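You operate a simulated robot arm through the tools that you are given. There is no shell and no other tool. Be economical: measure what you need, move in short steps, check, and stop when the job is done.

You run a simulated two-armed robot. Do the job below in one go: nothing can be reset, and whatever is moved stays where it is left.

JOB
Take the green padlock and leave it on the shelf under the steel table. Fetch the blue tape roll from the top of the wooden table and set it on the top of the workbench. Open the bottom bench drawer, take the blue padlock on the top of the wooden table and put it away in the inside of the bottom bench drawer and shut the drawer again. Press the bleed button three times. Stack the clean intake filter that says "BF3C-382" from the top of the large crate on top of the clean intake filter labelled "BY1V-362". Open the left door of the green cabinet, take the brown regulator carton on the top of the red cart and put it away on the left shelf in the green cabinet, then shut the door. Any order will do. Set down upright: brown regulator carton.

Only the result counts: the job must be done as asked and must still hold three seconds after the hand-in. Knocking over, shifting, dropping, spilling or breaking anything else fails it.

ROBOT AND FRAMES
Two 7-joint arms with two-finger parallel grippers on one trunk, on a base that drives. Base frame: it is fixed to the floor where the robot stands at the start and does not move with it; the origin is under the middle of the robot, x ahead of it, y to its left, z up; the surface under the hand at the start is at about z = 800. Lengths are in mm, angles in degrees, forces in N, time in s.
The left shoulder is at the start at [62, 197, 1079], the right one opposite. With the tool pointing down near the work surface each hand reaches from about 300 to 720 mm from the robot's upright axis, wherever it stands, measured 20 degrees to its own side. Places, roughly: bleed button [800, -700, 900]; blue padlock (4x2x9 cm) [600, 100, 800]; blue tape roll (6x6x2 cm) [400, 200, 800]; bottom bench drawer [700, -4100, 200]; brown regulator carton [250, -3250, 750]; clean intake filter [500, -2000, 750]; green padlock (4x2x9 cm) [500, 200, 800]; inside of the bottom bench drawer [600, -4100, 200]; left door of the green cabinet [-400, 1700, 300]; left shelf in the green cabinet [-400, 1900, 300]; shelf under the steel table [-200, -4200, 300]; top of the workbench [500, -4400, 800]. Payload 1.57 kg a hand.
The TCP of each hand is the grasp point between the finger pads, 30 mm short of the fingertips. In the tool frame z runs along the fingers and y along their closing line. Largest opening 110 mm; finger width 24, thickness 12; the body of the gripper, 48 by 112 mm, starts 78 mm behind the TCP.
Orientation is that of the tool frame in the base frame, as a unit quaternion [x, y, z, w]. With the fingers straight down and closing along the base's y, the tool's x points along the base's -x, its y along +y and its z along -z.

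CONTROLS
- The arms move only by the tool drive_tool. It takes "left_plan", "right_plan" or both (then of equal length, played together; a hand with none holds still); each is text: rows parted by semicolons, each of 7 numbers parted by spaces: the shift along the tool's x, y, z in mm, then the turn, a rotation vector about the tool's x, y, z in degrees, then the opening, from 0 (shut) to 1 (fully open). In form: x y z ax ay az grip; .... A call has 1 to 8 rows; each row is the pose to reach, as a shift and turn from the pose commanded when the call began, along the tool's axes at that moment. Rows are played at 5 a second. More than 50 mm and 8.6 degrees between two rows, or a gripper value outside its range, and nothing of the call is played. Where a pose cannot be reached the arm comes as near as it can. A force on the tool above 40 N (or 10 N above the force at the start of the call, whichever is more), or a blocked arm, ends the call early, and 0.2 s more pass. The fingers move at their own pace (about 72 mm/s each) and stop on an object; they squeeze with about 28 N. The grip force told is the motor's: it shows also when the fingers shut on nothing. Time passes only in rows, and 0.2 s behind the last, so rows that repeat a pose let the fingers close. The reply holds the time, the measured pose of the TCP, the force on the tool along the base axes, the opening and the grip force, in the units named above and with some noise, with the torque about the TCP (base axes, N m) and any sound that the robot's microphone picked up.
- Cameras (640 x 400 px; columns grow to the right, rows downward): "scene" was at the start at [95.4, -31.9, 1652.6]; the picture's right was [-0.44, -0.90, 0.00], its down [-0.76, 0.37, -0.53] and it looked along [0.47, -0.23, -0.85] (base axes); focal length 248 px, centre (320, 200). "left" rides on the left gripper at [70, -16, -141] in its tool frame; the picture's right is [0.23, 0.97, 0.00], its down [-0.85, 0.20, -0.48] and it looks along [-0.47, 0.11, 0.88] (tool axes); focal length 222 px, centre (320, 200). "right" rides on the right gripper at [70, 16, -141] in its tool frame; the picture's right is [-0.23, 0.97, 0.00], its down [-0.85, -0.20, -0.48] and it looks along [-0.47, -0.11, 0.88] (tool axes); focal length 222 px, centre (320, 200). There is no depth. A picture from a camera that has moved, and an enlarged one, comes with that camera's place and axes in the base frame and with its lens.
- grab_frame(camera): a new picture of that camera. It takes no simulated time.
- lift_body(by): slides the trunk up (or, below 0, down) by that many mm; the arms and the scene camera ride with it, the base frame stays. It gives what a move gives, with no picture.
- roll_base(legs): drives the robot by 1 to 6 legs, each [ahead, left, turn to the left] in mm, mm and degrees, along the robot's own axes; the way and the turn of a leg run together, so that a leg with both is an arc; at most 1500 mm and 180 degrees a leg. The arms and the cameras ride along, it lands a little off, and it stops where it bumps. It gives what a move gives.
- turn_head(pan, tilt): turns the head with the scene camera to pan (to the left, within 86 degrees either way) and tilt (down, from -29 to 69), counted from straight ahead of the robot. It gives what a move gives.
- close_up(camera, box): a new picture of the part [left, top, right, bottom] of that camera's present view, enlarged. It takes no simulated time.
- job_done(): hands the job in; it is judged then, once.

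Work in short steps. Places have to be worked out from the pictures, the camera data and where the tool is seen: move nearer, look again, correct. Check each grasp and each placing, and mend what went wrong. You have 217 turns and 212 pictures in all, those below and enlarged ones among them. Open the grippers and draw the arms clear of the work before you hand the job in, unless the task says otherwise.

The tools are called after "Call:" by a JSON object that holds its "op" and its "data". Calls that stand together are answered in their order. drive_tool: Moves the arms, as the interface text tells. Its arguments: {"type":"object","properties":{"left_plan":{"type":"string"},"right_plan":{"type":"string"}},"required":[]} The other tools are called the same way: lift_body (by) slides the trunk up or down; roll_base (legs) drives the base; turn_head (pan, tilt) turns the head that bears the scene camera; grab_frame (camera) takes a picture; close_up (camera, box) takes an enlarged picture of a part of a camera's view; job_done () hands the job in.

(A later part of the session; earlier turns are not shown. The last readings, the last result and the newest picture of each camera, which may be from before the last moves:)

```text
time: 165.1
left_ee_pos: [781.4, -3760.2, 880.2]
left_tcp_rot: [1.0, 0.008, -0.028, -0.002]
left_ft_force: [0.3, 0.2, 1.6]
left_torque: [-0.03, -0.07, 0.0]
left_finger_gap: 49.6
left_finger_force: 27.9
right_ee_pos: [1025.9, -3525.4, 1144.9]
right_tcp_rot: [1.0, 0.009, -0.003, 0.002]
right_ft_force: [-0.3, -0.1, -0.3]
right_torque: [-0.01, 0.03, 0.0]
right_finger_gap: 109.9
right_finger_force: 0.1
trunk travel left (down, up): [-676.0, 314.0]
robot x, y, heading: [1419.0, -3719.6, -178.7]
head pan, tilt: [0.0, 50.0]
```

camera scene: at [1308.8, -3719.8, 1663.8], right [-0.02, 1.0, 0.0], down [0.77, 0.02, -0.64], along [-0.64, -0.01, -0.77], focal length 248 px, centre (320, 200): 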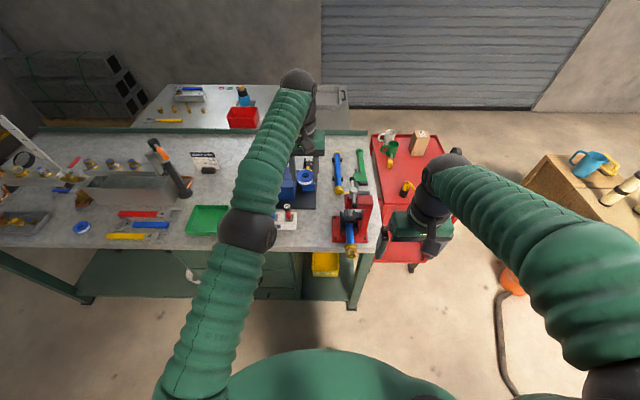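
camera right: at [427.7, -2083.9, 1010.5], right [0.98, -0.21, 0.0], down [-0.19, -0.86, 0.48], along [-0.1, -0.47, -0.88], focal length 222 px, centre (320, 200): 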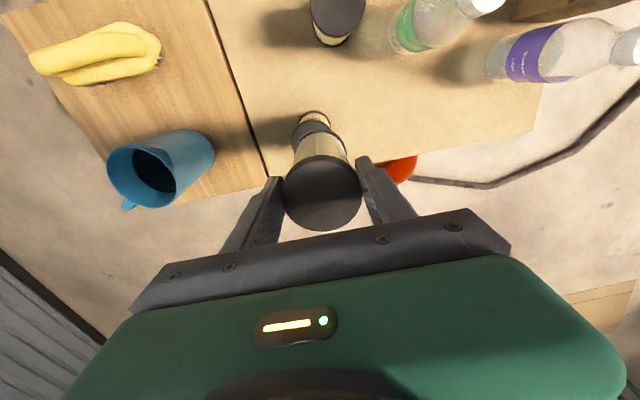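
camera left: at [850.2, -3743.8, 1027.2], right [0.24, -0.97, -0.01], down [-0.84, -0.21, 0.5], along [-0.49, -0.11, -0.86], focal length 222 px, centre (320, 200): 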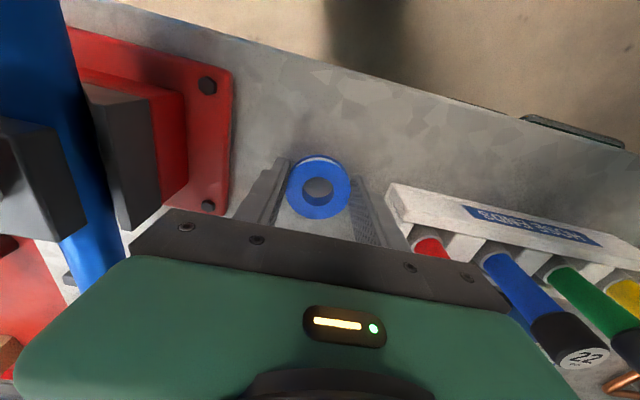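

That tilt went the wrong way. I'll level it and lower to touch.

Call:
{"op": "drive_tool", "data": {"left_plan": "0 0 0 0 3 0 0; 0 0 2 0 3 0 0; 0 0 4 0 3 0 0; 0 0 6 0 3 0 0"}}

```text
time: 166.1
left_ee_pos: [782.0, -3760.6, 880.8]
left_tcp_rot: [1.0, 0.008, -0.006, -0.002]
left_ft_force: [-3.8, -1.7, 35.3]
left_torque: [-1.08, -0.27, 0.1]
left_finger_gap: 49.8
left_finger_force: 27.9
right_ee_pos: [1028.0, -3527.1, 1146.9]
right_tcp_rot: [1.0, 0.009, -0.005, 0.002]
right_ft_force: [-0.4, 0.5, 0.2]
right_torque: [0.01, 0.01, -0.03]
right_finger_gap: 110.0
right_finger_force: 0.0
trunk travel left (down, up): [-676.0, 314.0]
robot x, y, heading: [1415.9, -3717.2, -178.7]
head pan, tilt: [0.0, 50.0]
```

The contact is one-sided, on the -Y side. I'll look closely.

Call:
{"op": "close_up", "data": {"camera": "left", "box": [250, 140, 410, 240]}}

Call:
{"op": "close_up", "data": {"camera": "scene", "box": [290, 200, 350, 240]}}

```text
4.00 times, centred on (330, 190) of left
camera zoom: at [851.6, -3743.6, 1020.9], right [0.24, -0.97, -0.01], down [-0.85, -0.21, 0.49], along [-0.47, -0.11, -0.87], focal length 888 px, centre (280, 240)
```

zoom: 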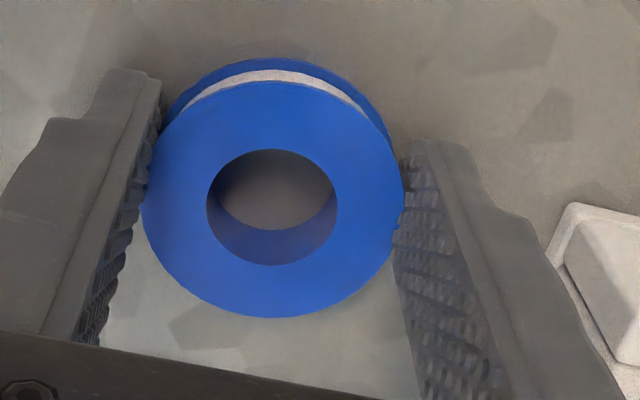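

```text
10.00 times, centred on (320, 220) of scene
camera zoom: at [1316.0, -3720.2, 1665.0], right [-0.02, 1.0, 0.0], down [0.76, 0.02, -0.64], along [-0.64, -0.01, -0.76], focal length 2479 px, centre (320, 0)
```

zoom: 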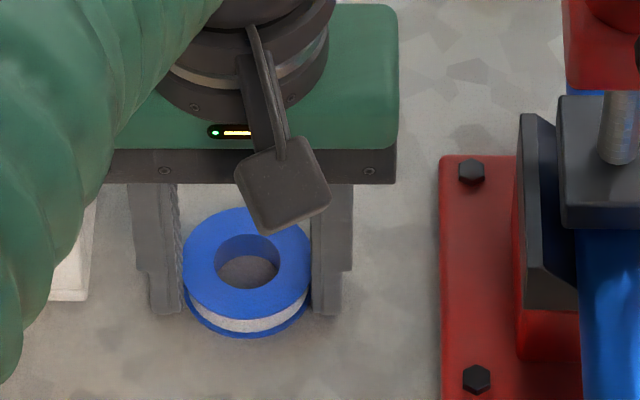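

The tape is level and practically on the bench, clear of everything. I'll ease up 2 mm and release.

Call:
{"op": "drive_tool", "data": {"left_plan": "0 0 -4 0 0 0 0; 0 0 -5 0 0 0 0.52; 0 0 -5 0 0 0 0.58; 0 0 -5 0 0 0 0.58"}}

Call:
{"op": "grab_frame", "data": {"camera": "left"}}

```text
time: 167.1
left_ee_pos: [780.6, -3757.8, 879.4]
left_tcp_rot: [1.0, 0.008, -0.002, -0.001]
left_ft_force: [-10.3, 9.5, 17.6]
left_torque: [-0.26, 0.08, -0.25]
left_finger_gap: 55.0
left_finger_force: 0.1
right_ee_pos: [1024.9, -3525.2, 1145.7]
right_tcp_rot: [1.0, 0.008, -0.004, 0.001]
right_ft_force: [0.3, -0.4, -0.1]
right_torque: [-0.01, -0.01, -0.01]
right_finger_gap: 110.0
right_finger_force: 0.0
trunk travel left (down, up): [-676.0, 314.0]
robot x, y, heading: [1417.4, -3719.2, -178.8]
head pan, tilt: [0.0, 50.0]
```

```text
120 pictures are left
camera left: at [850.2, -3741.2, 1021.6], right [0.24, -0.97, 0.0], down [-0.85, -0.21, 0.48], along [-0.47, -0.11, -0.88], focal length 222 px, centre (320, 200)
```

left: 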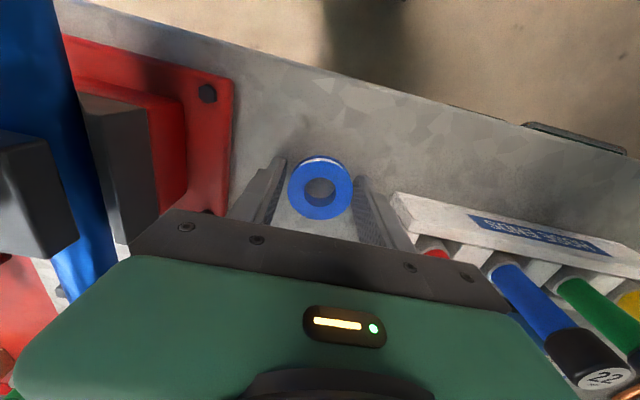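

The fingertips themselves touch the bench, so its top is at about z 850. I'll rise 5 mm, open further and lift.

Call:
{"op": "drive_tool", "data": {"left_plan": "0 0 -6 0 0 0 0.58; 0 0 -8 0 0 0 0.72; 0 0 -8 0 0 0 0.72; 0 0 -30 0 0 0 0.72; 0 0 -70 0 0 0 0.72"}}

Call:
{"op": "grab_frame", "data": {"camera": "left"}}

```text
time: 168.3
left_ee_pos: [781.7, -3760.6, 951.1]
left_tcp_rot: [1.0, 0.008, -0.001, -0.002]
left_ft_force: [-0.1, 0.6, 0.5]
left_torque: [0.04, 0.01, 0.0]
left_finger_gap: 79.3
left_finger_force: 0.1
right_ee_pos: [1025.7, -3526.5, 1146.4]
right_tcp_rot: [1.0, 0.008, -0.004, 0.002]
right_ft_force: [0.0, -0.2, 0.3]
right_torque: [0.01, 0.03, 0.0]
right_finger_gap: 110.1
right_finger_force: 0.0
trunk travel left (down, up): [-676.0, 314.0]
robot x, y, heading: [1418.2, -3719.0, -178.7]
head pan, tilt: [0.0, 50.0]
```

```text
119 pictures are left
camera left: at [851.8, -3743.9, 1092.3], right [0.24, -0.97, 0.0], down [-0.85, -0.21, 0.48], along [-0.47, -0.11, -0.88], focal length 222 px, centre (320, 200)
```

left: 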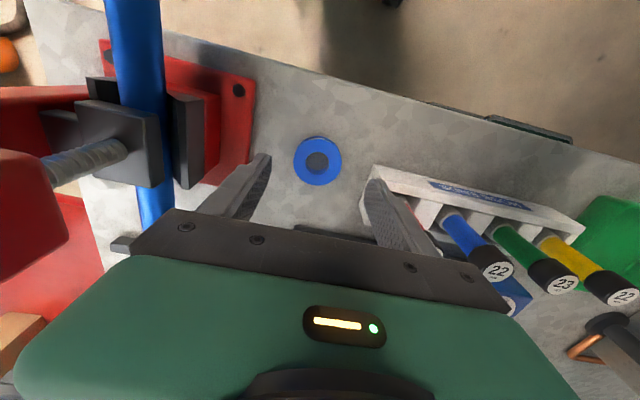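

The tape is on the bench. I'll raise and retract the left hand.

Call:
{"op": "drive_tool", "data": {"left_plan": "0 0 -45 0 0 0 0.72; 0 0 -90 0 0 0 0.72; 0 0 -135 0 0 0 0.72; 45 10 -150 0 0 0 0.72; 90 20 -150 0 0 0 0.72; 135 30 -150 0 0 0 0.72; 180 40 -150 0 0 0 0.72; 225 50 -150 0 0 0 0.72"}}

Call:
{"op": "roll_base", "data": {"legs": [[0, 170, -1.2]]}}

Call:
{"op": "turn_head", "data": {"pan": 10, "tilt": 55}}

Call:
{"op": "close_up", "data": {"camera": "scene", "box": [180, 140, 460, 340]}}

```text
time: 170.1
left_ee_pos: [1009.2, -3809.7, 1099.7]
left_tcp_rot: [1.0, 0.007, -0.002, -0.002]
left_ft_force: [0.3, -0.2, 0.8]
left_torque: [-0.02, 0.06, 0.02]
left_finger_gap: 79.2
left_finger_force: 0.0
right_ee_pos: [1027.5, -3526.7, 1147.1]
right_tcp_rot: [1.0, 0.008, -0.006, 0.001]
right_ft_force: [0.1, -0.5, 0.3]
right_torque: [0.05, 0.01, 0.01]
right_finger_gap: 110.0
right_finger_force: 0.0
trunk travel left (down, up): [-676.0, 314.0]
robot x, y, heading: [1419.7, -3719.9, -178.5]
head pan, tilt: [0.0, 50.0]
```

```text
time: 171.6
left_ee_pos: [1005.9, -3964.1, 1098.9]
left_tcp_rot: [1.0, -0.002, -0.001, 0.001]
left_ft_force: [-0.1, -0.3, 0.5]
left_torque: [-0.03, -0.03, 0.02]
left_finger_gap: 79.3
left_finger_force: 0.1
right_ee_pos: [1031.3, -3681.5, 1145.6]
right_tcp_rot: [1.0, -0.003, -0.003, 0.004]
right_ft_force: [-0.2, -0.4, -0.1]
right_torque: [0.02, 0.04, -0.02]
right_finger_gap: 109.9
right_finger_force: 0.0
trunk travel left (down, up): [-676.0, 314.0]
robot x, y, heading: [1418.1, -3887.2, -180.0]
head pan, tilt: [0.0, 50.0]
```

```text
time: 172.3
left_ee_pos: [1007.1, -3964.0, 1099.4]
left_tcp_rot: [1.0, -0.003, -0.001, 0.0]
left_ft_force: [-0.3, 0.2, 0.3]
left_torque: [-0.06, -0.04, 0.02]
left_finger_gap: 79.2
left_finger_force: 0.0
right_ee_pos: [1031.7, -3683.1, 1143.8]
right_tcp_rot: [1.0, -0.004, -0.003, 0.003]
right_ft_force: [0.4, 1.2, -0.5]
right_torque: [-0.1, 0.01, 0.01]
right_finger_gap: 110.1
right_finger_force: 0.1
trunk travel left (down, up): [-676.0, 314.0]
robot x, y, heading: [1417.8, -3885.9, -180.2]
head pan, tilt: [10.0, 55.0]
```

```text
2.00 times, centred on (320, 240) of scene
camera zoom: at [1317.6, -3889.4, 1657.4], right [-0.17, 0.98, -0.01], down [0.81, 0.14, -0.57], along [-0.56, -0.11, -0.82], focal length 496 px, centre (320, 120)
```

zoom: 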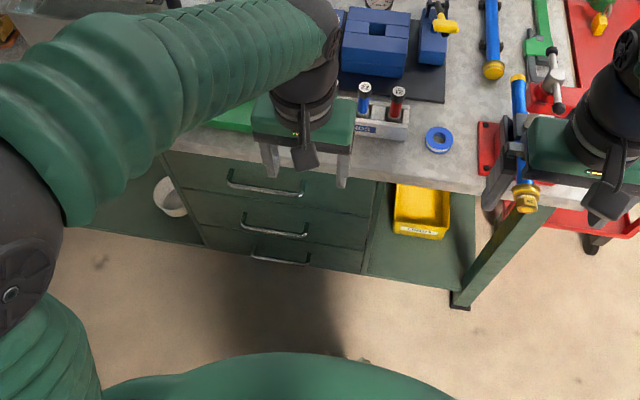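

The bench edge is at x≈874 and the bottom handle around [850, -4115, ~200]. I'll back off 110 and start preparing the left hand: extend it and tilt it forward.

Call:
{"op": "roll_base", "data": {"legs": [[-110, 0, 0]]}}

Call:
{"op": "drive_tool", "data": {"left_plan": "-25 10 -10 0 -8.5 0 0.72; -50 20 -20 0 -17 0 0.72; -75 30 -20 0 -25.5 0 0.72; -100 40 -20 0 -34 0 0.72; -125 50 -20 0 -42.5 0 0.72; -150 60 -20 0 -51 0 0.72; -175 70 -20 0 -59.5 0 0.72; -190 70 -20 0 -68 0 0.72"}}

```text
time: 173.5
left_ee_pos: [1113.7, -3975.8, 1097.3]
left_tcp_rot: [1.0, -0.003, -0.001, -0.004]
left_ft_force: [-0.3, 0.7, -0.6]
left_torque: [0.07, -0.04, -0.01]
left_finger_gap: 79.3
left_finger_force: 0.2
right_ee_pos: [1138.4, -3694.9, 1145.8]
right_tcp_rot: [1.0, -0.002, -0.003, -0.002]
right_ft_force: [-0.3, 0.3, -0.3]
right_torque: [0.01, 0.01, -0.02]
right_finger_gap: 110.0
right_finger_force: 0.0
trunk travel left (down, up): [-676.0, 314.0]
robot x, y, heading: [1528.9, -3886.5, -180.0]
head pan, tilt: [10.0, 55.0]
```

```text
time: 175.3
left_ee_pos: [924.1, -4044.8, 1116.8]
left_tcp_rot: [0.829, 0.0, -0.559, -0.006]
left_ft_force: [0.1, 0.2, -0.4]
left_torque: [-0.03, 0.02, 0.0]
left_finger_gap: 79.2
left_finger_force: 0.0
left hand out of reach, approached as far as the arm can: row 6, 7
right_ee_pos: [1137.8, -3692.1, 1145.8]
right_tcp_rot: [1.0, -0.003, -0.002, 0.0]
right_ft_force: [0.3, -0.2, 0.4]
right_torque: [0.03, -0.04, 0.02]
right_finger_gap: 110.0
right_finger_force: 0.0
trunk travel left (down, up): [-676.0, 314.0]
robot x, y, heading: [1530.9, -3889.4, -180.1]
head pan, tilt: [10.0, 55.0]
```

Now I'll roll the hand 90° about its axis so the fingers close vertically.

Call:
{"op": "drive_tool", "data": {"left_plan": "0 0 0 0 0 8.5 0.72; 0 0 0 0 0 17 0.72; 0 0 0 0 0 25.5 0.72; 0 0 0 0 0 34 0.72; 0 0 0 0 0 42.5 0.72; 0 0 0 0 0 51 0.72; 0 0 0 0 0 59.5 0.72; 0 0 0 0 0 68 0.72"}}

Call:
{"op": "drive_tool", "data": {"left_plan": "0 0 0 0 0 7.5 0.72; 0 0 0 0 0 15 0.72; 0 0 0 0 0 22 0.72"}}

Call:
{"op": "lift_body", "data": {"by": -400}}

```text
time: 177.1
left_ee_pos: [925.3, -4042.2, 1119.0]
left_tcp_rot: [0.685, -0.465, -0.466, 0.311]
left_ft_force: [0.8, 0.6, -0.3]
left_torque: [0.01, 0.01, -0.02]
left_finger_gap: 79.2
left_finger_force: 0.0
right_ee_pos: [1140.8, -3690.6, 1146.5]
right_tcp_rot: [1.0, -0.003, -0.005, 0.0]
right_ft_force: [-0.4, -0.4, -0.8]
right_torque: [-0.01, -0.02, -0.01]
right_finger_gap: 110.2
right_finger_force: 0.0
trunk travel left (down, up): [-676.0, 314.0]
robot x, y, heading: [1531.1, -3890.7, -179.8]
head pan, tilt: [10.0, 55.0]
```

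```text
time: 177.9
left_ee_pos: [926.1, -4042.6, 1118.2]
left_tcp_rot: [-0.584, 0.587, 0.398, -0.394]
left_ft_force: [0.0, 0.2, 0.1]
left_torque: [-0.04, 0.02, 0.03]
left_finger_gap: 79.5
left_finger_force: 0.0
right_ee_pos: [1141.4, -3691.9, 1146.5]
right_tcp_rot: [1.0, -0.003, -0.004, 0.0]
right_ft_force: [-1.2, -1.1, -1.0]
right_torque: [0.01, 0.02, 0.01]
right_finger_gap: 110.1
right_finger_force: 0.1
trunk travel left (down, up): [-676.0, 314.0]
robot x, y, heading: [1533.1, -3891.4, -180.0]
head pan, tilt: [10.0, 55.0]
```

```text
time: 181.8
left_ee_pos: [927.1, -4042.4, 719.5]
left_tcp_rot: [-0.584, 0.587, 0.399, -0.394]
left_ft_force: [1.0, -0.4, -0.1]
left_torque: [0.03, 0.02, 0.01]
left_finger_gap: 79.0
left_finger_force: 0.1
right_ee_pos: [1140.9, -3691.7, 747.6]
right_tcp_rot: [1.0, -0.003, -0.005, 0.0]
right_ft_force: [-0.1, -0.9, 0.0]
right_torque: [0.0, -0.02, -0.01]
right_finger_gap: 110.1
right_finger_force: 0.1
trunk travel left (down, up): [-276.0, 714.0]
robot x, y, heading: [1527.3, -3885.7, -179.8]
head pan, tilt: [10.0, 55.0]
```

Call:
{"op": "lift_body", "data": {"by": -270}}

Call:
{"op": "grab_frame", "data": {"camera": "left"}}

Call:
{"op": "turn_head", "data": {"pan": 18, "tilt": 45}}

Call:
{"op": "grab_frame", "data": {"camera": "scene"}}

```text
time: 184.5
left_ee_pos: [926.5, -4043.1, 448.4]
left_tcp_rot: [-0.584, 0.587, 0.399, -0.394]
left_ft_force: [0.2, -0.2, -0.5]
left_torque: [-0.05, -0.01, 0.02]
left_finger_gap: 79.3
left_finger_force: 0.0
right_ee_pos: [1143.2, -3692.2, 478.2]
right_tcp_rot: [1.0, -0.003, -0.004, 0.0]
right_ft_force: [-0.3, -0.9, 0.3]
right_torque: [-0.01, 0.01, 0.04]
right_finger_gap: 110.2
right_finger_force: 0.1
trunk travel left (down, up): [-6.0, 984.0]
robot x, y, heading: [1528.8, -3891.3, -179.9]
head pan, tilt: [10.0, 55.0]
```

```text
117 pictures are left
camera left: at [1062.6, -4113.6, 486.3], right [-0.36, -0.23, 0.9], down [0.38, 0.85, 0.37], along [-0.85, 0.47, -0.22], focal length 222 px, centre (320, 200)
```

left: 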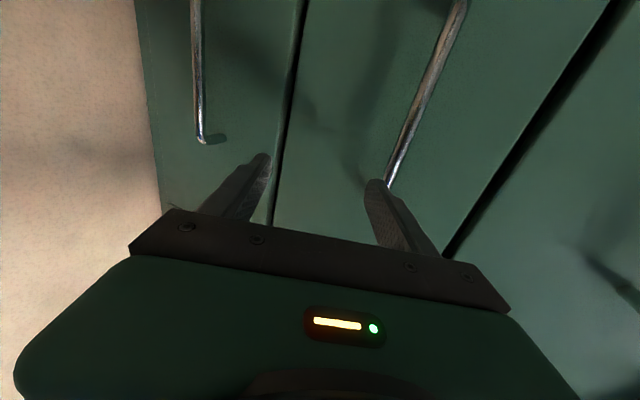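

```text
time: 185.2
left_ee_pos: [927.2, -4042.8, 448.8]
left_tcp_rot: [-0.585, 0.586, 0.399, -0.393]
left_ft_force: [0.1, 0.1, -0.4]
left_torque: [0.0, 0.0, -0.01]
left_finger_gap: 78.9
left_finger_force: 0.1
right_ee_pos: [1141.4, -3691.1, 477.2]
right_tcp_rot: [1.0, -0.004, -0.004, 0.001]
right_ft_force: [-0.3, -0.4, 0.1]
right_torque: [0.03, -0.01, -0.01]
right_finger_gap: 109.8
right_finger_force: 0.2
trunk travel left (down, up): [-6.0, 984.0]
robot x, y, heading: [1527.0, -3888.3, -180.2]
head pan, tilt: [18.0, 45.0]
```

```text
116 pictures are left
camera scene: at [1420.7, -3915.0, 1000.7], right [-0.31, 0.95, 0.0], down [0.67, 0.22, -0.71], along [-0.67, -0.22, -0.71], focal length 248 px, centre (320, 200)
```

scene: 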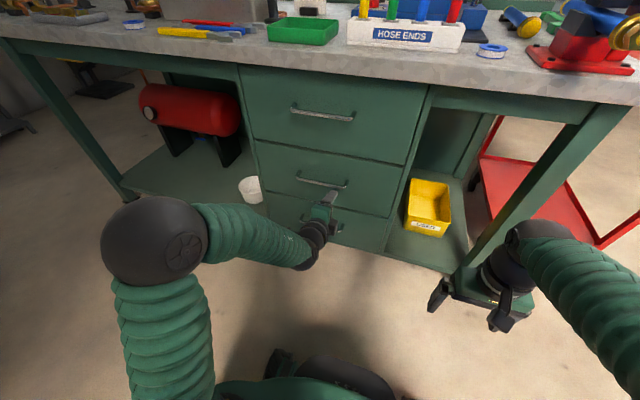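

The bottom handle bar is around [860, -4098, 280]. The left hand moves to a pre-grasp pose in front of it.

Call:
{"op": "drive_tool", "data": {"left_plan": "14 -33 0 0 0 0 0.72; 28 -66 20 0 0 0 0.72; 42 -100 42 0 0 0 0.72; 55 -132 64 0 0 0 0.72"}}

Call:
{"op": "grab_frame", "data": {"camera": "left"}}

Call:
{"op": "close_up", "data": {"camera": "scene", "box": [240, 140, 400, 260]}}

```text
time: 186.2
left_ee_pos: [935.7, -4086.0, 350.4]
left_tcp_rot: [-0.589, 0.604, 0.385, -0.375]
left_ft_force: [-0.6, -1.1, 0.1]
left_torque: [0.02, -0.02, -0.03]
left_finger_gap: 79.4
left_finger_force: 0.1
left hand out of reach, approached as far as the arm can: row 3, 4
right_ee_pos: [1142.0, -3691.9, 476.4]
right_tcp_rot: [1.0, -0.003, -0.004, -0.001]
right_ft_force: [-0.5, 0.2, 0.4]
right_torque: [0.01, 0.01, 0.0]
right_finger_gap: 109.9
right_finger_force: 0.0
trunk travel left (down, up): [-6.0, 984.0]
robot x, y, heading: [1529.8, -3886.7, -179.8]
head pan, tilt: [18.0, 45.0]
```

```text
115 pictures are left
camera left: at [1068.7, -4159.4, 395.4], right [-0.42, -0.22, 0.88], down [0.37, 0.85, 0.38], along [-0.83, 0.49, -0.27], focal length 222 px, centre (320, 200)
```

left: 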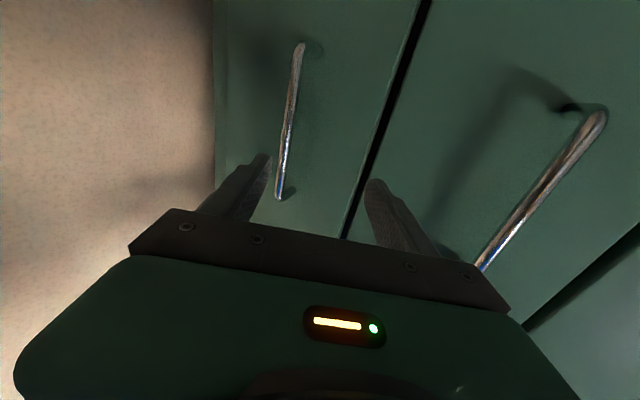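

```text
3.33 times, centred on (320, 200) of scene
camera zoom: at [1420.2, -3916.5, 1000.7], right [-0.31, 0.95, 0.0], down [0.67, 0.22, -0.71], along [-0.67, -0.22, -0.71], focal length 826 px, centre (320, 200)
```

zoom: 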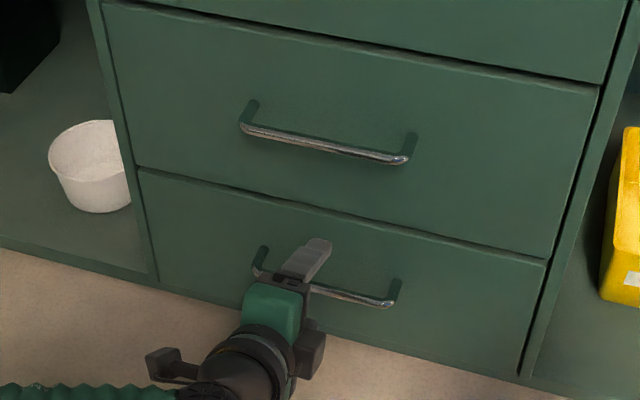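

The bar triangulates to x 865, z 279, y from -4174 to -4020. I'll tilt the hand 20° more downward, narrow the opening, and go to a pre-grasp position just off the bar.

Call:
{"op": "drive_tool", "data": {"left_plan": "4 -4 10 7 0 0 0.5; 8 -8 20 14 0 0 0.4; 12 -12 33 20 0 0 0.36; 12 -12 33 20 0 0 0.36"}}

Call:
{"op": "grab_frame", "data": {"camera": "left"}}

Call:
{"op": "close_up", "data": {"camera": "scene", "box": [240, 140, 400, 260]}}

```text
time: 187.2
left_ee_pos: [910.9, -4095.5, 324.7]
left_tcp_rot: [-0.645, 0.662, 0.274, -0.266]
left_ft_force: [0.2, -0.3, 0.7]
left_torque: [0.01, 0.04, -0.04]
left_finger_gap: 39.5
left_finger_force: 0.0
right_ee_pos: [1141.9, -3692.0, 477.2]
right_tcp_rot: [1.0, -0.002, -0.005, -0.001]
right_ft_force: [-0.5, 0.1, 0.2]
right_torque: [0.0, -0.04, 0.01]
right_finger_gap: 109.9
right_finger_force: 0.1
trunk travel left (down, up): [-6.0, 984.0]
robot x, y, heading: [1528.2, -3889.7, -180.0]
head pan, tilt: [18.0, 45.0]
```

```text
113 pictures are left
camera left: at [1020.4, -4168.9, 413.9], right [-0.69, -0.21, 0.69], down [0.22, 0.85, 0.48], along [-0.69, 0.48, -0.54], focal length 222 px, centre (320, 200)
```

left: 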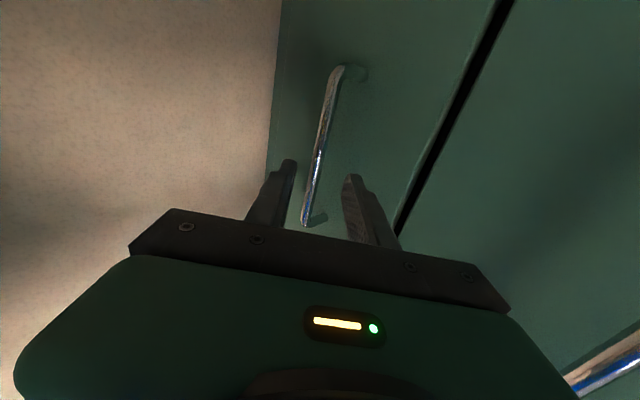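

```text
3.33 times, centred on (320, 200) of scene
camera zoom: at [1420.5, -3915.8, 1000.7], right [-0.31, 0.95, 0.0], down [0.67, 0.22, -0.71], along [-0.67, -0.22, -0.71], focal length 826 px, centre (320, 200)
```

zoom: 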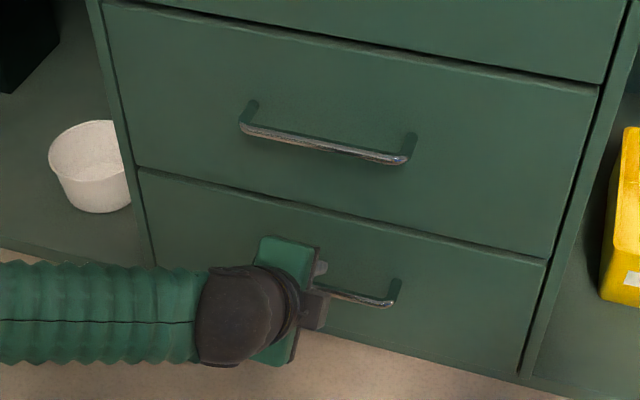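

The bar is centred between the fingers. I'll advance 49 mm and close.

Call:
{"op": "drive_tool", "data": {"left_plan": "0 0 25 0 0 0 0.36; 0 0 40 0 0 0 0.36; 0 0 49 0 0 0 0.36; 0 0 49 0 0 0 0; 0 0 49 0 0 0 0; 0 0 49 0 0 0 0"}}

Call:
{"op": "grab_frame", "data": {"camera": "left"}}

```text
time: 188.6
left_ee_pos: [878.3, -4094.3, 288.7]
left_tcp_rot: [-0.647, 0.66, 0.275, -0.265]
left_ft_force: [9.5, 0.3, -4.4]
left_torque: [0.37, -0.21, 0.66]
left_finger_gap: 11.7
left_finger_force: 28.7
right_ee_pos: [1141.4, -3691.0, 476.6]
right_tcp_rot: [1.0, -0.003, -0.005, -0.002]
right_ft_force: [0.4, 0.0, -0.2]
right_torque: [0.01, -0.01, 0.02]
right_finger_gap: 109.9
right_finger_force: 0.0
trunk travel left (down, up): [-6.0, 984.0]
robot x, y, heading: [1528.2, -3889.2, -179.7]
head pan, tilt: [18.0, 45.0]
```

```text
111 pictures are left
camera left: at [986.6, -4167.7, 377.8], right [-0.7, -0.21, 0.69], down [0.22, 0.85, 0.48], along [-0.68, 0.48, -0.54], focal length 222 px, centre (320, 200)
```

left: 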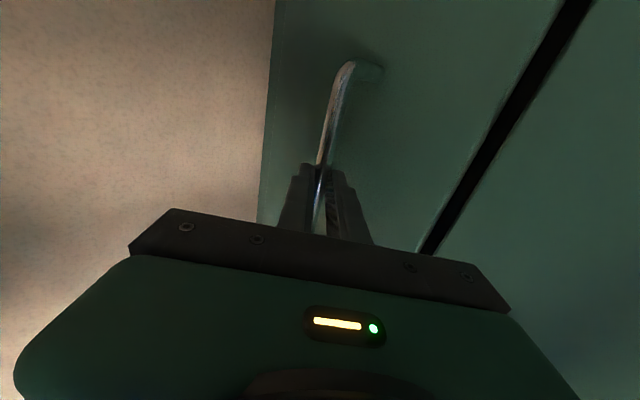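

The bar is gripped, 11.7 mm thick. I'll pull the drawer by rolling back.

Call:
{"op": "roll_base", "data": {"legs": [[-80, 0, 0]]}}

Call:
{"op": "close_up", "data": {"camera": "scene", "box": [200, 100, 440, 280]}}

```text
time: 189.7
left_ee_pos: [957.6, -4094.8, 289.6]
left_tcp_rot: [-0.645, 0.661, 0.274, -0.266]
left_ft_force: [-1.1, 2.0, -10.4]
left_torque: [0.4, -0.16, 0.55]
left_finger_gap: 12.1
left_finger_force: 29.5
right_ee_pos: [1222.0, -3691.2, 477.4]
right_tcp_rot: [1.0, -0.002, -0.004, -0.001]
right_ft_force: [0.3, -0.2, 0.0]
right_torque: [-0.02, -0.02, -0.01]
right_finger_gap: 110.1
right_finger_force: 0.1
trunk travel left (down, up): [-6.0, 984.0]
robot x, y, heading: [1605.5, -3887.9, 179.8]
head pan, tilt: [18.0, 45.0]
```

```text
2.22 times, centred on (320, 190) of scene
camera zoom: at [1499.1, -3916.1, 1000.5], right [-0.31, 0.95, 0.0], down [0.68, 0.22, -0.7], along [-0.67, -0.22, -0.71], focal length 551 px, centre (320, 222)
```

zoom: 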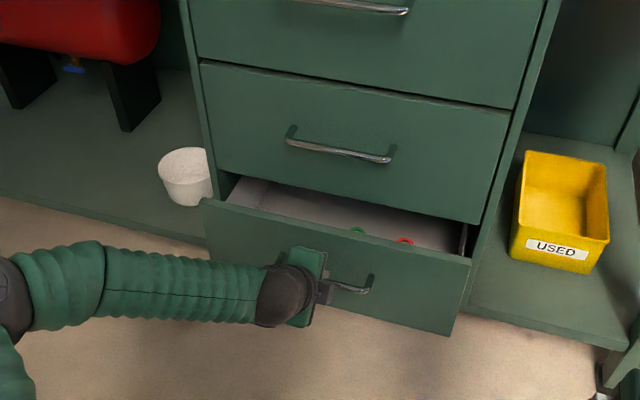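

The drawer is opening. I'll pull another 150.

Call:
{"op": "roll_base", "data": {"legs": [[-150, 0, 0]]}}

Call:
{"op": "close_up", "data": {"camera": "scene", "box": [200, 100, 440, 280]}}

```text
time: 191.1
left_ee_pos: [1108.4, -4094.2, 288.7]
left_tcp_rot: [-0.645, 0.662, 0.275, -0.265]
left_ft_force: [-1.0, 5.0, -16.2]
left_torque: [0.51, -0.18, 0.47]
left_finger_gap: 11.9
left_finger_force: 29.2
right_ee_pos: [1373.8, -3692.2, 476.5]
right_tcp_rot: [1.0, -0.003, -0.004, -0.001]
right_ft_force: [-0.4, 1.1, -0.3]
right_torque: [-0.01, -0.02, 0.02]
right_finger_gap: 109.9
right_finger_force: 0.1
trunk travel left (down, up): [-6.0, 984.0]
robot x, y, heading: [1762.0, -3886.9, -179.7]
head pan, tilt: [18.0, 45.0]
```

```text
2.22 times, centred on (320, 190) of scene
camera zoom: at [1649.3, -3916.2, 1000.3], right [-0.31, 0.95, 0.0], down [0.68, 0.22, -0.7], along [-0.67, -0.22, -0.71], focal length 551 px, centre (320, 222)
```

zoom: 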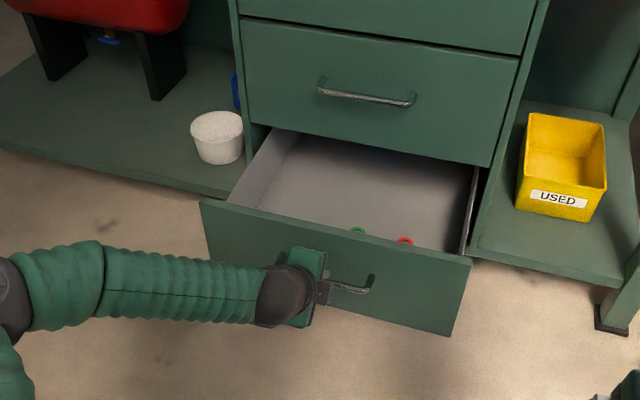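

The drawer is open by about 230 mm. I'll release the handle and back the hand out along its axis.

Call:
{"op": "drive_tool", "data": {"left_plan": "0 0 0 0 0 0 0.36; 0 0 0 0 0 0 0.36; 0 0 -25 0 0 0 0.36; 0 0 -60 0 0 0 0.36; 0 0 -100 0 0 0 0.5"}}

Call:
{"op": "grab_frame", "data": {"camera": "left"}}

```text
time: 192.3
left_ee_pos: [1180.8, -4095.2, 361.4]
left_tcp_rot: [-0.645, 0.661, 0.276, -0.266]
left_ft_force: [-0.8, -0.6, -0.2]
left_torque: [-0.02, 0.01, 0.01]
left_finger_gap: 55.2
left_finger_force: 0.0
right_ee_pos: [1375.0, -3691.2, 478.2]
right_tcp_rot: [1.0, -0.003, -0.006, 0.0]
right_ft_force: [0.4, -0.7, 0.6]
right_torque: [0.0, 0.0, 0.03]
right_finger_gap: 110.1
right_finger_force: 0.0
trunk travel left (down, up): [-6.0, 984.0]
robot x, y, heading: [1760.5, -3888.8, 179.8]
head pan, tilt: [18.0, 45.0]
```

```text
108 pictures are left
camera left: at [1289.8, -4168.6, 450.4], right [-0.69, -0.21, 0.69], down [0.22, 0.85, 0.48], along [-0.69, 0.49, -0.54], focal length 222 px, centre (320, 200)
```

left: 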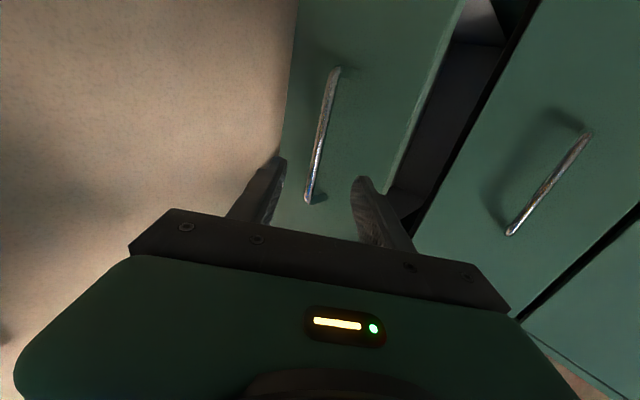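

Released cleanly. I'll raise the trunk and restore the left hand to a straight-down pose.

Call:
{"op": "lift_body", "data": {"by": 400}}

Call:
{"op": "lift_body", "data": {"by": 275}}

Call:
{"op": "drive_tool", "data": {"left_plan": "0 0 0 0 0 -8.5 1; 0 0 0 0 0 -17 1; 0 0 0 0 0 -25.5 1; 0 0 0 0 0 -34 1; 0 0 0 0 0 -42.5 1; 0 0 0 0 0 -51 1; 0 0 0 0 0 -59.5 1; 0 0 0 0 0 -68 1"}}

```text
time: 196.1
left_ee_pos: [1179.0, -4096.2, 761.9]
left_tcp_rot: [-0.645, 0.661, 0.275, -0.267]
left_ft_force: [-1.2, -0.4, 0.2]
left_torque: [0.04, 0.01, -0.01]
left_finger_gap: 55.2
left_finger_force: 0.0
right_ee_pos: [1374.9, -3692.6, 878.2]
right_tcp_rot: [1.0, -0.002, -0.006, 0.0]
right_ft_force: [0.1, 0.9, -0.4]
right_torque: [0.03, -0.03, -0.01]
right_finger_gap: 110.1
right_finger_force: 0.0
trunk travel left (down, up): [-406.0, 584.0]
robot x, y, heading: [1755.0, -3888.9, -179.9]
head pan, tilt: [18.0, 45.0]
```

```text
time: 198.9
left_ee_pos: [1180.2, -4096.3, 1037.9]
left_tcp_rot: [-0.645, 0.661, 0.276, -0.267]
left_ft_force: [-0.3, -0.2, -1.0]
left_torque: [-0.02, 0.01, 0.0]
left_finger_gap: 54.9
left_finger_force: 0.2
right_ee_pos: [1374.9, -3692.7, 1152.7]
right_tcp_rot: [1.0, -0.003, -0.006, -0.001]
right_ft_force: [0.5, -0.1, 0.6]
right_torque: [-0.02, 0.0, -0.03]
right_finger_gap: 109.9
right_finger_force: 0.1
trunk travel left (down, up): [-681.0, 309.0]
robot x, y, heading: [1757.6, -3888.8, -180.0]
head pan, tilt: [18.0, 45.0]
```

```text
time: 200.7
left_ee_pos: [1180.1, -4097.2, 1036.6]
left_tcp_rot: [0.905, -0.186, -0.378, 0.066]
left_ft_force: [0.8, 0.1, -0.4]
left_torque: [0.01, -0.01, 0.01]
left_finger_gap: 109.8
left_finger_force: 0.0
right_ee_pos: [1373.9, -3692.0, 1153.4]
right_tcp_rot: [1.0, -0.003, -0.006, -0.001]
right_ft_force: [0.4, 0.4, 0.7]
right_torque: [-0.01, 0.01, 0.0]
right_finger_gap: 110.4
right_finger_force: 0.0
trunk travel left (down, up): [-681.0, 309.0]
robot x, y, heading: [1762.2, -3888.8, -179.7]
head pan, tilt: [18.0, 45.0]
```

Straightening the left hand the rest of the way.

Call:
{"op": "drive_tool", "data": {"left_plan": "0 0 0 1.3 7.4 -3.7 1; 0 0 0 2.6 14.9 -7.3 1; 0 0 0 3.9 22.3 -11 1; 0 0 0 5.2 29.8 -14.7 1; 0 0 0 6.5 37.2 -18.3 1; 0 0 0 7.8 44.7 -22 1"}}

Call:
{"op": "roll_base", "data": {"legs": [[0, -700, 0], [350, 0, 0], [0, -1000, 0], [0, -820, 0]]}}

```text
time: 202.1
left_ee_pos: [1180.7, -4094.4, 1035.6]
left_tcp_rot: [1.0, -0.002, 0.001, 0.001]
left_ft_force: [-0.4, -1.2, 0.6]
left_torque: [0.01, -0.02, 0.01]
left_finger_gap: 110.2
left_finger_force: 0.1
right_ee_pos: [1372.7, -3691.1, 1152.7]
right_tcp_rot: [1.0, -0.002, -0.005, 0.0]
right_ft_force: [0.0, -1.2, -0.4]
right_torque: [0.02, -0.03, -0.02]
right_finger_gap: 110.0
right_finger_force: 0.1
trunk travel left (down, up): [-681.0, 309.0]
robot x, y, heading: [1759.5, -3886.0, -180.0]
head pan, tilt: [18.0, 45.0]
```

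```text
time: 216.5
left_ee_pos: [837.9, -1589.0, 1037.3]
left_tcp_rot: [1.0, -0.006, 0.0, 0.0]
left_ft_force: [-0.3, -0.4, 0.3]
left_torque: [0.01, 0.03, 0.01]
left_finger_gap: 110.1
left_finger_force: 0.0
right_ee_pos: [1035.6, -1186.9, 1153.4]
right_tcp_rot: [1.0, -0.007, -0.006, -0.002]
right_ft_force: [-0.9, -0.5, 0.8]
right_torque: [0.0, 0.01, -0.01]
right_finger_gap: 110.1
right_finger_force: 0.1
trunk travel left (down, up): [-681.0, 309.0]
robot x, y, heading: [1420.0, -1381.6, 179.4]
head pan, tilt: [18.0, 45.0]
```

Now through the gap to the west side, then down to the cart.

Call:
{"op": "roll_base", "data": {"legs": [[1500, 0, 0.6], [300, 0, 0], [0, 1250, 0], [0, 0, 90]]}}

Call:
{"op": "turn_head", "data": {"pan": 40, "tilt": 45}}

Call:
{"op": "grab_frame", "data": {"camera": "scene"}}

```text
time: 235.2
left_ee_pos: [-146.1, -3220.6, 1037.8]
left_tcp_rot: [0.706, 0.709, 0.0, 0.002]
left_ft_force: [0.0, -0.1, -0.7]
left_torque: [0.04, 0.02, 0.01]
left_finger_gap: 110.1
left_finger_force: 0.1
right_ee_pos: [-550.8, -3030.5, 1153.8]
right_tcp_rot: [0.706, 0.708, -0.005, 0.005]
right_ft_force: [-0.7, -0.1, 0.9]
right_torque: [0.01, 0.0, 0.01]
right_finger_gap: 109.8
right_finger_force: 0.0
trunk travel left (down, up): [-681.0, 309.0]
robot x, y, heading: [-358.3, -2644.2, -89.7]
head pan, tilt: [18.0, 45.0]
```

```text
time: 236.1
left_ee_pos: [-146.4, -3220.0, 1038.4]
left_tcp_rot: [0.705, 0.709, 0.001, 0.003]
left_ft_force: [-1.2, 1.0, 0.6]
left_torque: [0.01, -0.02, -0.04]
left_finger_gap: 109.8
left_finger_force: 0.1
right_ee_pos: [-552.0, -3028.4, 1155.6]
right_tcp_rot: [0.706, 0.708, -0.005, 0.005]
right_ft_force: [0.3, 0.2, -0.4]
right_torque: [-0.01, 0.04, -0.01]
right_finger_gap: 110.1
right_finger_force: 0.1
trunk travel left (down, up): [-681.0, 309.0]
robot x, y, heading: [-355.4, -2643.0, -89.8]
head pan, tilt: [40.0, 45.0]
```

```text
107 pictures are left
camera scene: at [-302.4, -2739.4, 1675.8], right [-0.76, -0.65, 0.0], down [-0.46, 0.54, -0.71], along [0.46, -0.54, -0.71], focal length 248 px, centre (320, 200)
```

scene: 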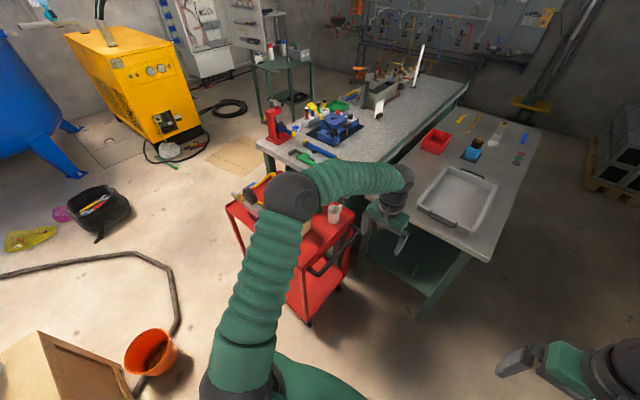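

I'll strafe left 470 so the carton is in front, then look at the cart.

Call:
{"op": "roll_base", "data": {"legs": [[0, 470, 0]]}}

Call:
{"op": "turn_head", "data": {"pan": 0, "tilt": 58}}

Call:
{"op": "grab_frame", "data": {"camera": "scene"}}

Call:
{"op": "grab_frame", "data": {"camera": "right"}}

```text
time: 238.9
left_ee_pos: [315.7, -3217.6, 1039.8]
left_tcp_rot: [0.706, 0.709, 0.003, 0.004]
left_ft_force: [-0.8, 1.4, -0.1]
left_torque: [0.0, 0.05, 0.0]
left_finger_gap: 109.7
left_finger_force: 0.0
right_ee_pos: [-89.4, -3025.5, 1153.6]
right_tcp_rot: [0.706, 0.708, -0.003, 0.006]
right_ft_force: [0.1, -0.1, -0.1]
right_torque: [-0.02, -0.02, 0.01]
right_finger_gap: 110.0
right_finger_force: 0.0
trunk travel left (down, up): [-681.0, 309.0]
robot x, y, heading: [111.2, -2638.5, -89.2]
head pan, tilt: [40.0, 45.0]
```

```text
time: 240.0
left_ee_pos: [324.2, -3215.3, 1038.7]
left_tcp_rot: [0.706, 0.708, 0.0, 0.002]
left_ft_force: [0.0, -0.6, -0.1]
left_torque: [-0.05, 0.01, 0.04]
left_finger_gap: 110.1
left_finger_force: 0.1
right_ee_pos: [-82.1, -3023.3, 1154.5]
right_tcp_rot: [0.707, 0.707, -0.006, 0.005]
right_ft_force: [0.2, -0.3, -0.3]
right_torque: [0.0, 0.03, -0.03]
right_finger_gap: 109.8
right_finger_force: 0.0
trunk travel left (down, up): [-681.0, 309.0]
robot x, y, heading: [113.1, -2640.6, -89.4]
head pan, tilt: [0.0, 58.0]
```

```text
106 pictures are left
camera scene: at [115.2, -2742.8, 1658.7], right [-1.0, -0.01, 0.0], down [-0.01, 0.85, -0.53], along [0.0, -0.53, -0.85], focal length 248 px, centre (320, 200)
```

scene: 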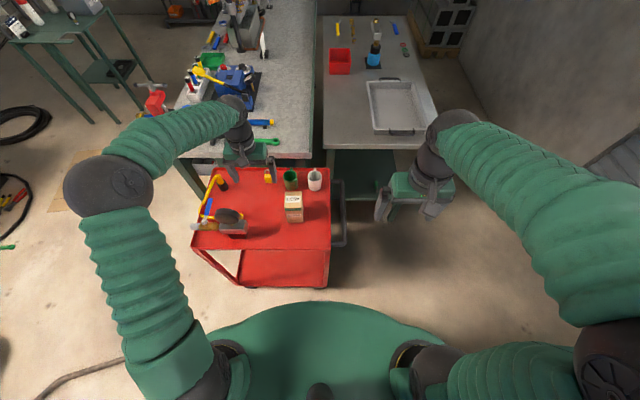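

```text
105 pictures are left
camera right: at [-65.9, -2951.6, 1296.4], right [0.97, -0.23, 0.0], down [-0.2, -0.85, 0.49], along [-0.11, -0.48, -0.87], focal length 222 px, centre (320, 200)
```

right: 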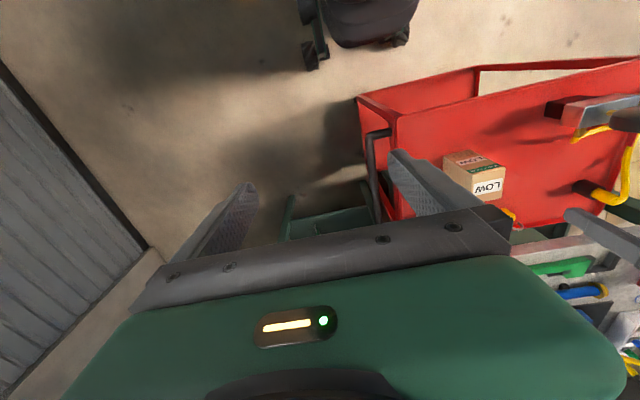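

Call:
{"op": "close_up", "data": {"camera": "scene", "box": [240, 150, 360, 240]}}

Call:
{"op": "close_up", "data": {"camera": "right", "box": [420, 130, 530, 220]}}

```text
4.44 times, centred on (300, 195) of scene
camera zoom: at [115.2, -2742.8, 1658.7], right [-1.0, -0.01, 0.0], down [-0.01, 0.85, -0.53], along [0.0, -0.53, -0.85], focal length 1102 px, centre (409, 222)
```

zoom: 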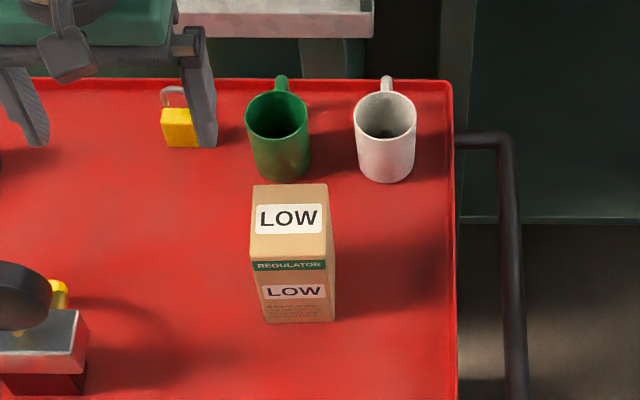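

```text
4.44 times, centred on (475, 175) of right
camera zoom: at [-65.9, -2951.6, 1296.4], right [0.97, -0.23, 0.0], down [-0.2, -0.85, 0.49], along [-0.11, -0.48, -0.87], focal length 987 px, centre (-369, 311)
```

zoom: 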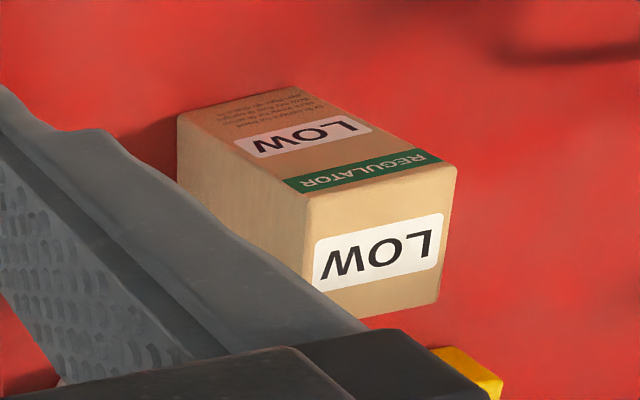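

The carton is at about [211, -3212], base z≈800, some 106 tall and 65 wide. I'll grip it from the front with a near-horizontal hand so it can be slid onto the cabinet shelf. First I tilt the right hand and raise the left out of the way.

Call:
{"op": "drive_tool", "data": {"right_plan": "-25 -10 10 0 -8.5 0 1; -50 -20 20 0 -17 0 1; -75 -30 30 0 -25.5 0 1; -100 -40 40 0 -34 0 1; -125 -50 50 0 -42.5 0 1; -150 -50 60 0 -51 0 1; -175 -50 70 0 -59.5 0 1; -195 -50 80 0 -68 0 1", "left_plan": "20 0 -30 0 0 0 1; 40 0 -60 0 0 0 1; 60 0 -90 0 0 0 1; 80 0 -120 0 0 0 1; 100 0 -150 0 0 0 1; 120 0 -180 0 0 0 1; 140 0 -210 0 0 0 1; 160 0 -240 0 0 0 1"}}

Call:
{"op": "grab_frame", "data": {"camera": "scene"}}

```text
time: 241.8
left_ee_pos: [321.1, -3056.2, 1279.1]
left_tcp_rot: [0.705, 0.709, 0.0, 0.002]
left_ft_force: [0.2, 0.7, -0.5]
left_torque: [0.01, 0.0, 0.01]
left_finger_gap: 110.0
left_finger_force: 0.0
right_ee_pos: [-131.6, -3220.0, 1075.7]
right_tcp_rot: [0.582, 0.584, -0.401, 0.399]
right_ft_force: [-1.0, -0.3, 1.3]
right_torque: [0.01, -0.02, 0.0]
right_finger_gap: 110.1
right_finger_force: 0.1
right hand out of reach, approached as far as the arm can: row 5, 6
trunk travel left (down, up): [-681.0, 309.0]
robot x, y, heading: [112.4, -2641.3, -89.6]
head pan, tilt: [0.0, 58.0]
```

```text
102 pictures are left
camera scene: at [114.1, -2745.4, 1658.5], right [-1.0, -0.01, 0.0], down [-0.01, 0.85, -0.53], along [0.0, -0.53, -0.85], focal length 248 px, centre (320, 200)
```

scene: 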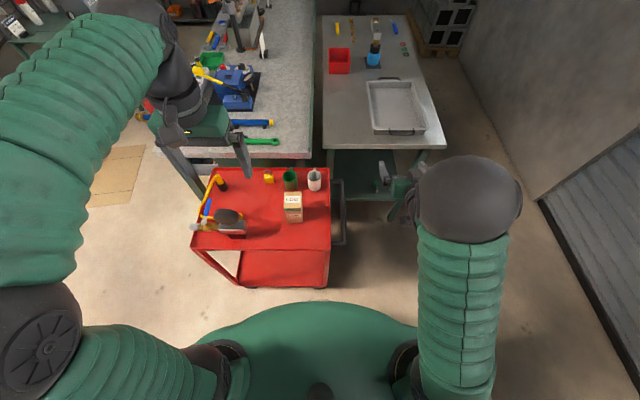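

The right hand is ready. I'll strafe left 110, then move the hand over the carton.

Call:
{"op": "roll_base", "data": {"legs": [[0, 105, 0]]}}

Call:
{"op": "drive_tool", "data": {"right_plan": "0 46 0 0 0 0 1; 0 92 0 0 0 0 1; 0 138 0 0 0 0 1; 0 184 0 0 0 0 1; 0 230 0 0 0 0 1"}}

Call:
{"op": "grab_frame", "data": {"camera": "right"}}

Call:
{"op": "grab_frame", "data": {"camera": "scene"}}

```text
time: 242.9
left_ee_pos: [388.1, -3054.4, 1284.3]
left_tcp_rot: [0.707, 0.707, 0.009, 0.012]
left_ft_force: [-2.6, -0.1, -0.1]
left_torque: [0.02, -0.09, 0.02]
left_finger_gap: 109.8
left_finger_force: 0.1
right_ee_pos: [-60.9, -3218.8, 1070.4]
right_tcp_rot: [0.589, 0.577, -0.393, 0.406]
right_ft_force: [-1.0, -0.9, -0.5]
right_torque: [-0.02, -0.02, 0.09]
right_finger_gap: 110.0
right_finger_force: 0.0
trunk travel left (down, up): [-681.0, 309.0]
robot x, y, heading: [211.8, -2637.2, -89.5]
head pan, tilt: [0.0, 58.0]
```

```text
time: 243.4
left_ee_pos: [444.0, -3047.9, 1277.5]
left_tcp_rot: [0.704, 0.71, -0.008, 0.0]
left_ft_force: [-0.5, 0.7, -0.8]
left_torque: [-0.09, 0.01, 0.03]
left_finger_gap: 109.8
left_finger_force: 0.0
right_ee_pos: [-162.4, -3185.4, 1196.0]
right_tcp_rot: [0.696, 0.29, -0.434, 0.493]
right_ft_force: [1.5, -1.0, -0.5]
right_torque: [-0.01, 0.04, -0.22]
right_finger_gap: 110.0
right_finger_force: 0.0
trunk travel left (down, up): [-681.0, 309.0]
robot x, y, heading: [218.9, -2638.2, -89.7]
head pan, tilt: [0.0, 58.0]
stopped in row 2 (right hand): the arm was blocked; the commanded pose is now the measured one
```

```text
101 pictures are left
camera right: at [-72.9, -3059.7, 1162.1], right [0.71, -0.33, 0.63], down [-0.4, 0.54, 0.74], along [-0.58, -0.77, 0.25], focal length 222 px, centre (320, 200)
```

right: 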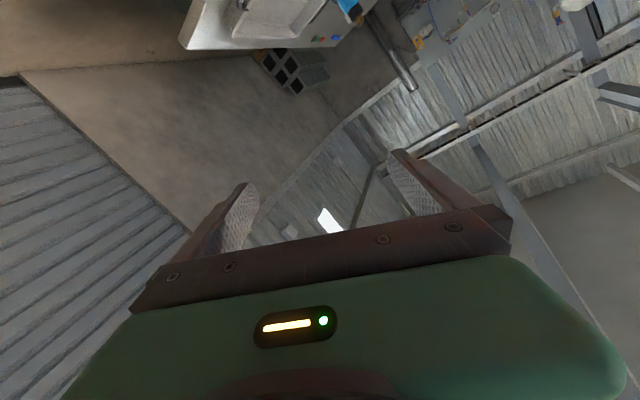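

```text
100 pictures are left
camera scene: at [241.2, -2737.0, 1658.2], right [-1.0, -0.01, 0.01], down [-0.02, 0.85, -0.53], along [-0.01, -0.53, -0.85], focal length 248 px, centre (320, 200)
```

scene: 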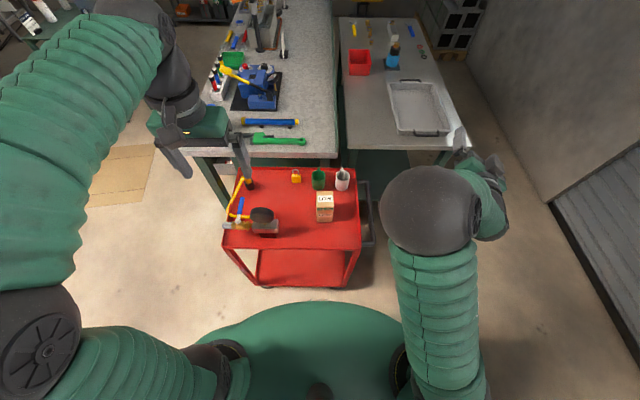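

The arm got blocked and twisted. I'll unwind it back towards straight down, in place.

Call:
{"op": "drive_tool", "data": {"right_plan": "0 0 0 0.5 7.6 -3.3 1; 0 0 0 1 15.2 -6.6 1; 0 0 0 1.4 22.9 -10 1; 0 0 0 1.9 30.5 -13.3 1; 0 0 0 2.4 38.1 -16.7 1; 0 0 0 2.9 45.7 -20 1; 0 0 0 3.4 53.3 -23.4 1; 0 0 0 3.9 61 -26.7 1"}}

Call:
{"op": "grab_frame", "data": {"camera": "scene"}}

```text
time: 245.2
left_ee_pos: [428.2, -3052.5, 1278.6]
left_tcp_rot: [0.706, 0.709, -0.002, 0.001]
left_ft_force: [-0.2, 1.0, -0.2]
left_torque: [-0.02, -0.02, 0.01]
left_finger_gap: 110.0
left_finger_force: 0.1
right_ee_pos: [-179.8, -3188.8, 1190.0]
right_tcp_rot: [0.755, 0.627, -0.126, 0.144]
right_ft_force: [-0.4, 0.5, 0.2]
right_torque: [-0.01, -0.04, 0.0]
right_finger_gap: 110.1
right_finger_force: 0.0
trunk travel left (down, up): [-681.0, 309.0]
robot x, y, heading: [213.8, -2642.0, -89.4]
head pan, tilt: [0.0, 58.0]
```

```text
99 pictures are left
camera scene: at [215.8, -2743.4, 1658.6], right [-1.0, -0.01, 0.0], down [-0.01, 0.85, -0.53], along [0.0, -0.53, -0.85], focal length 248 px, centre (320, 200)
```

scene: 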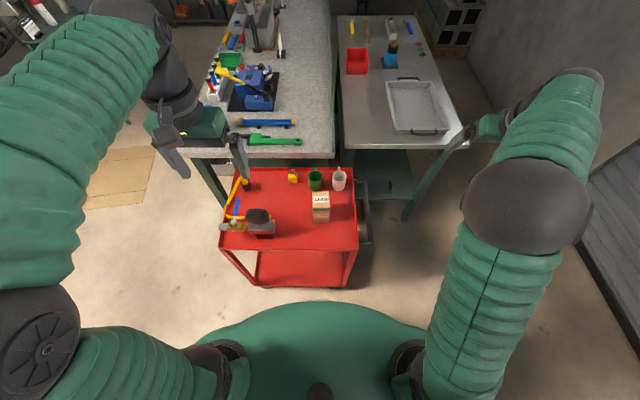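

Recovering well. I'll finish straightening.

Call:
{"op": "drive_tool", "data": {"right_plan": "0 0 0 0.5 7.4 -3.5 1; 0 0 0 1 14.8 -7 1; 0 0 0 1.5 22.2 -10.5 1"}}

```text
time: 246.0
left_ee_pos: [431.0, -3052.3, 1277.7]
left_tcp_rot: [0.704, 0.71, -0.002, 0.001]
left_ft_force: [-0.4, 0.2, 0.0]
left_torque: [-0.02, 0.01, 0.04]
left_finger_gap: 109.8
left_finger_force: 0.0
right_ee_pos: [-178.0, -3188.5, 1189.3]
right_tcp_rot: [0.707, 0.708, 0.001, 0.0]
right_ft_force: [0.5, 0.1, -0.3]
right_torque: [0.02, 0.01, -0.01]
right_finger_gap: 110.0
right_finger_force: 0.2
trunk travel left (down, up): [-681.0, 309.0]
robot x, y, heading: [219.3, -2635.7, -89.8]
head pan, tilt: [0.0, 58.0]
```

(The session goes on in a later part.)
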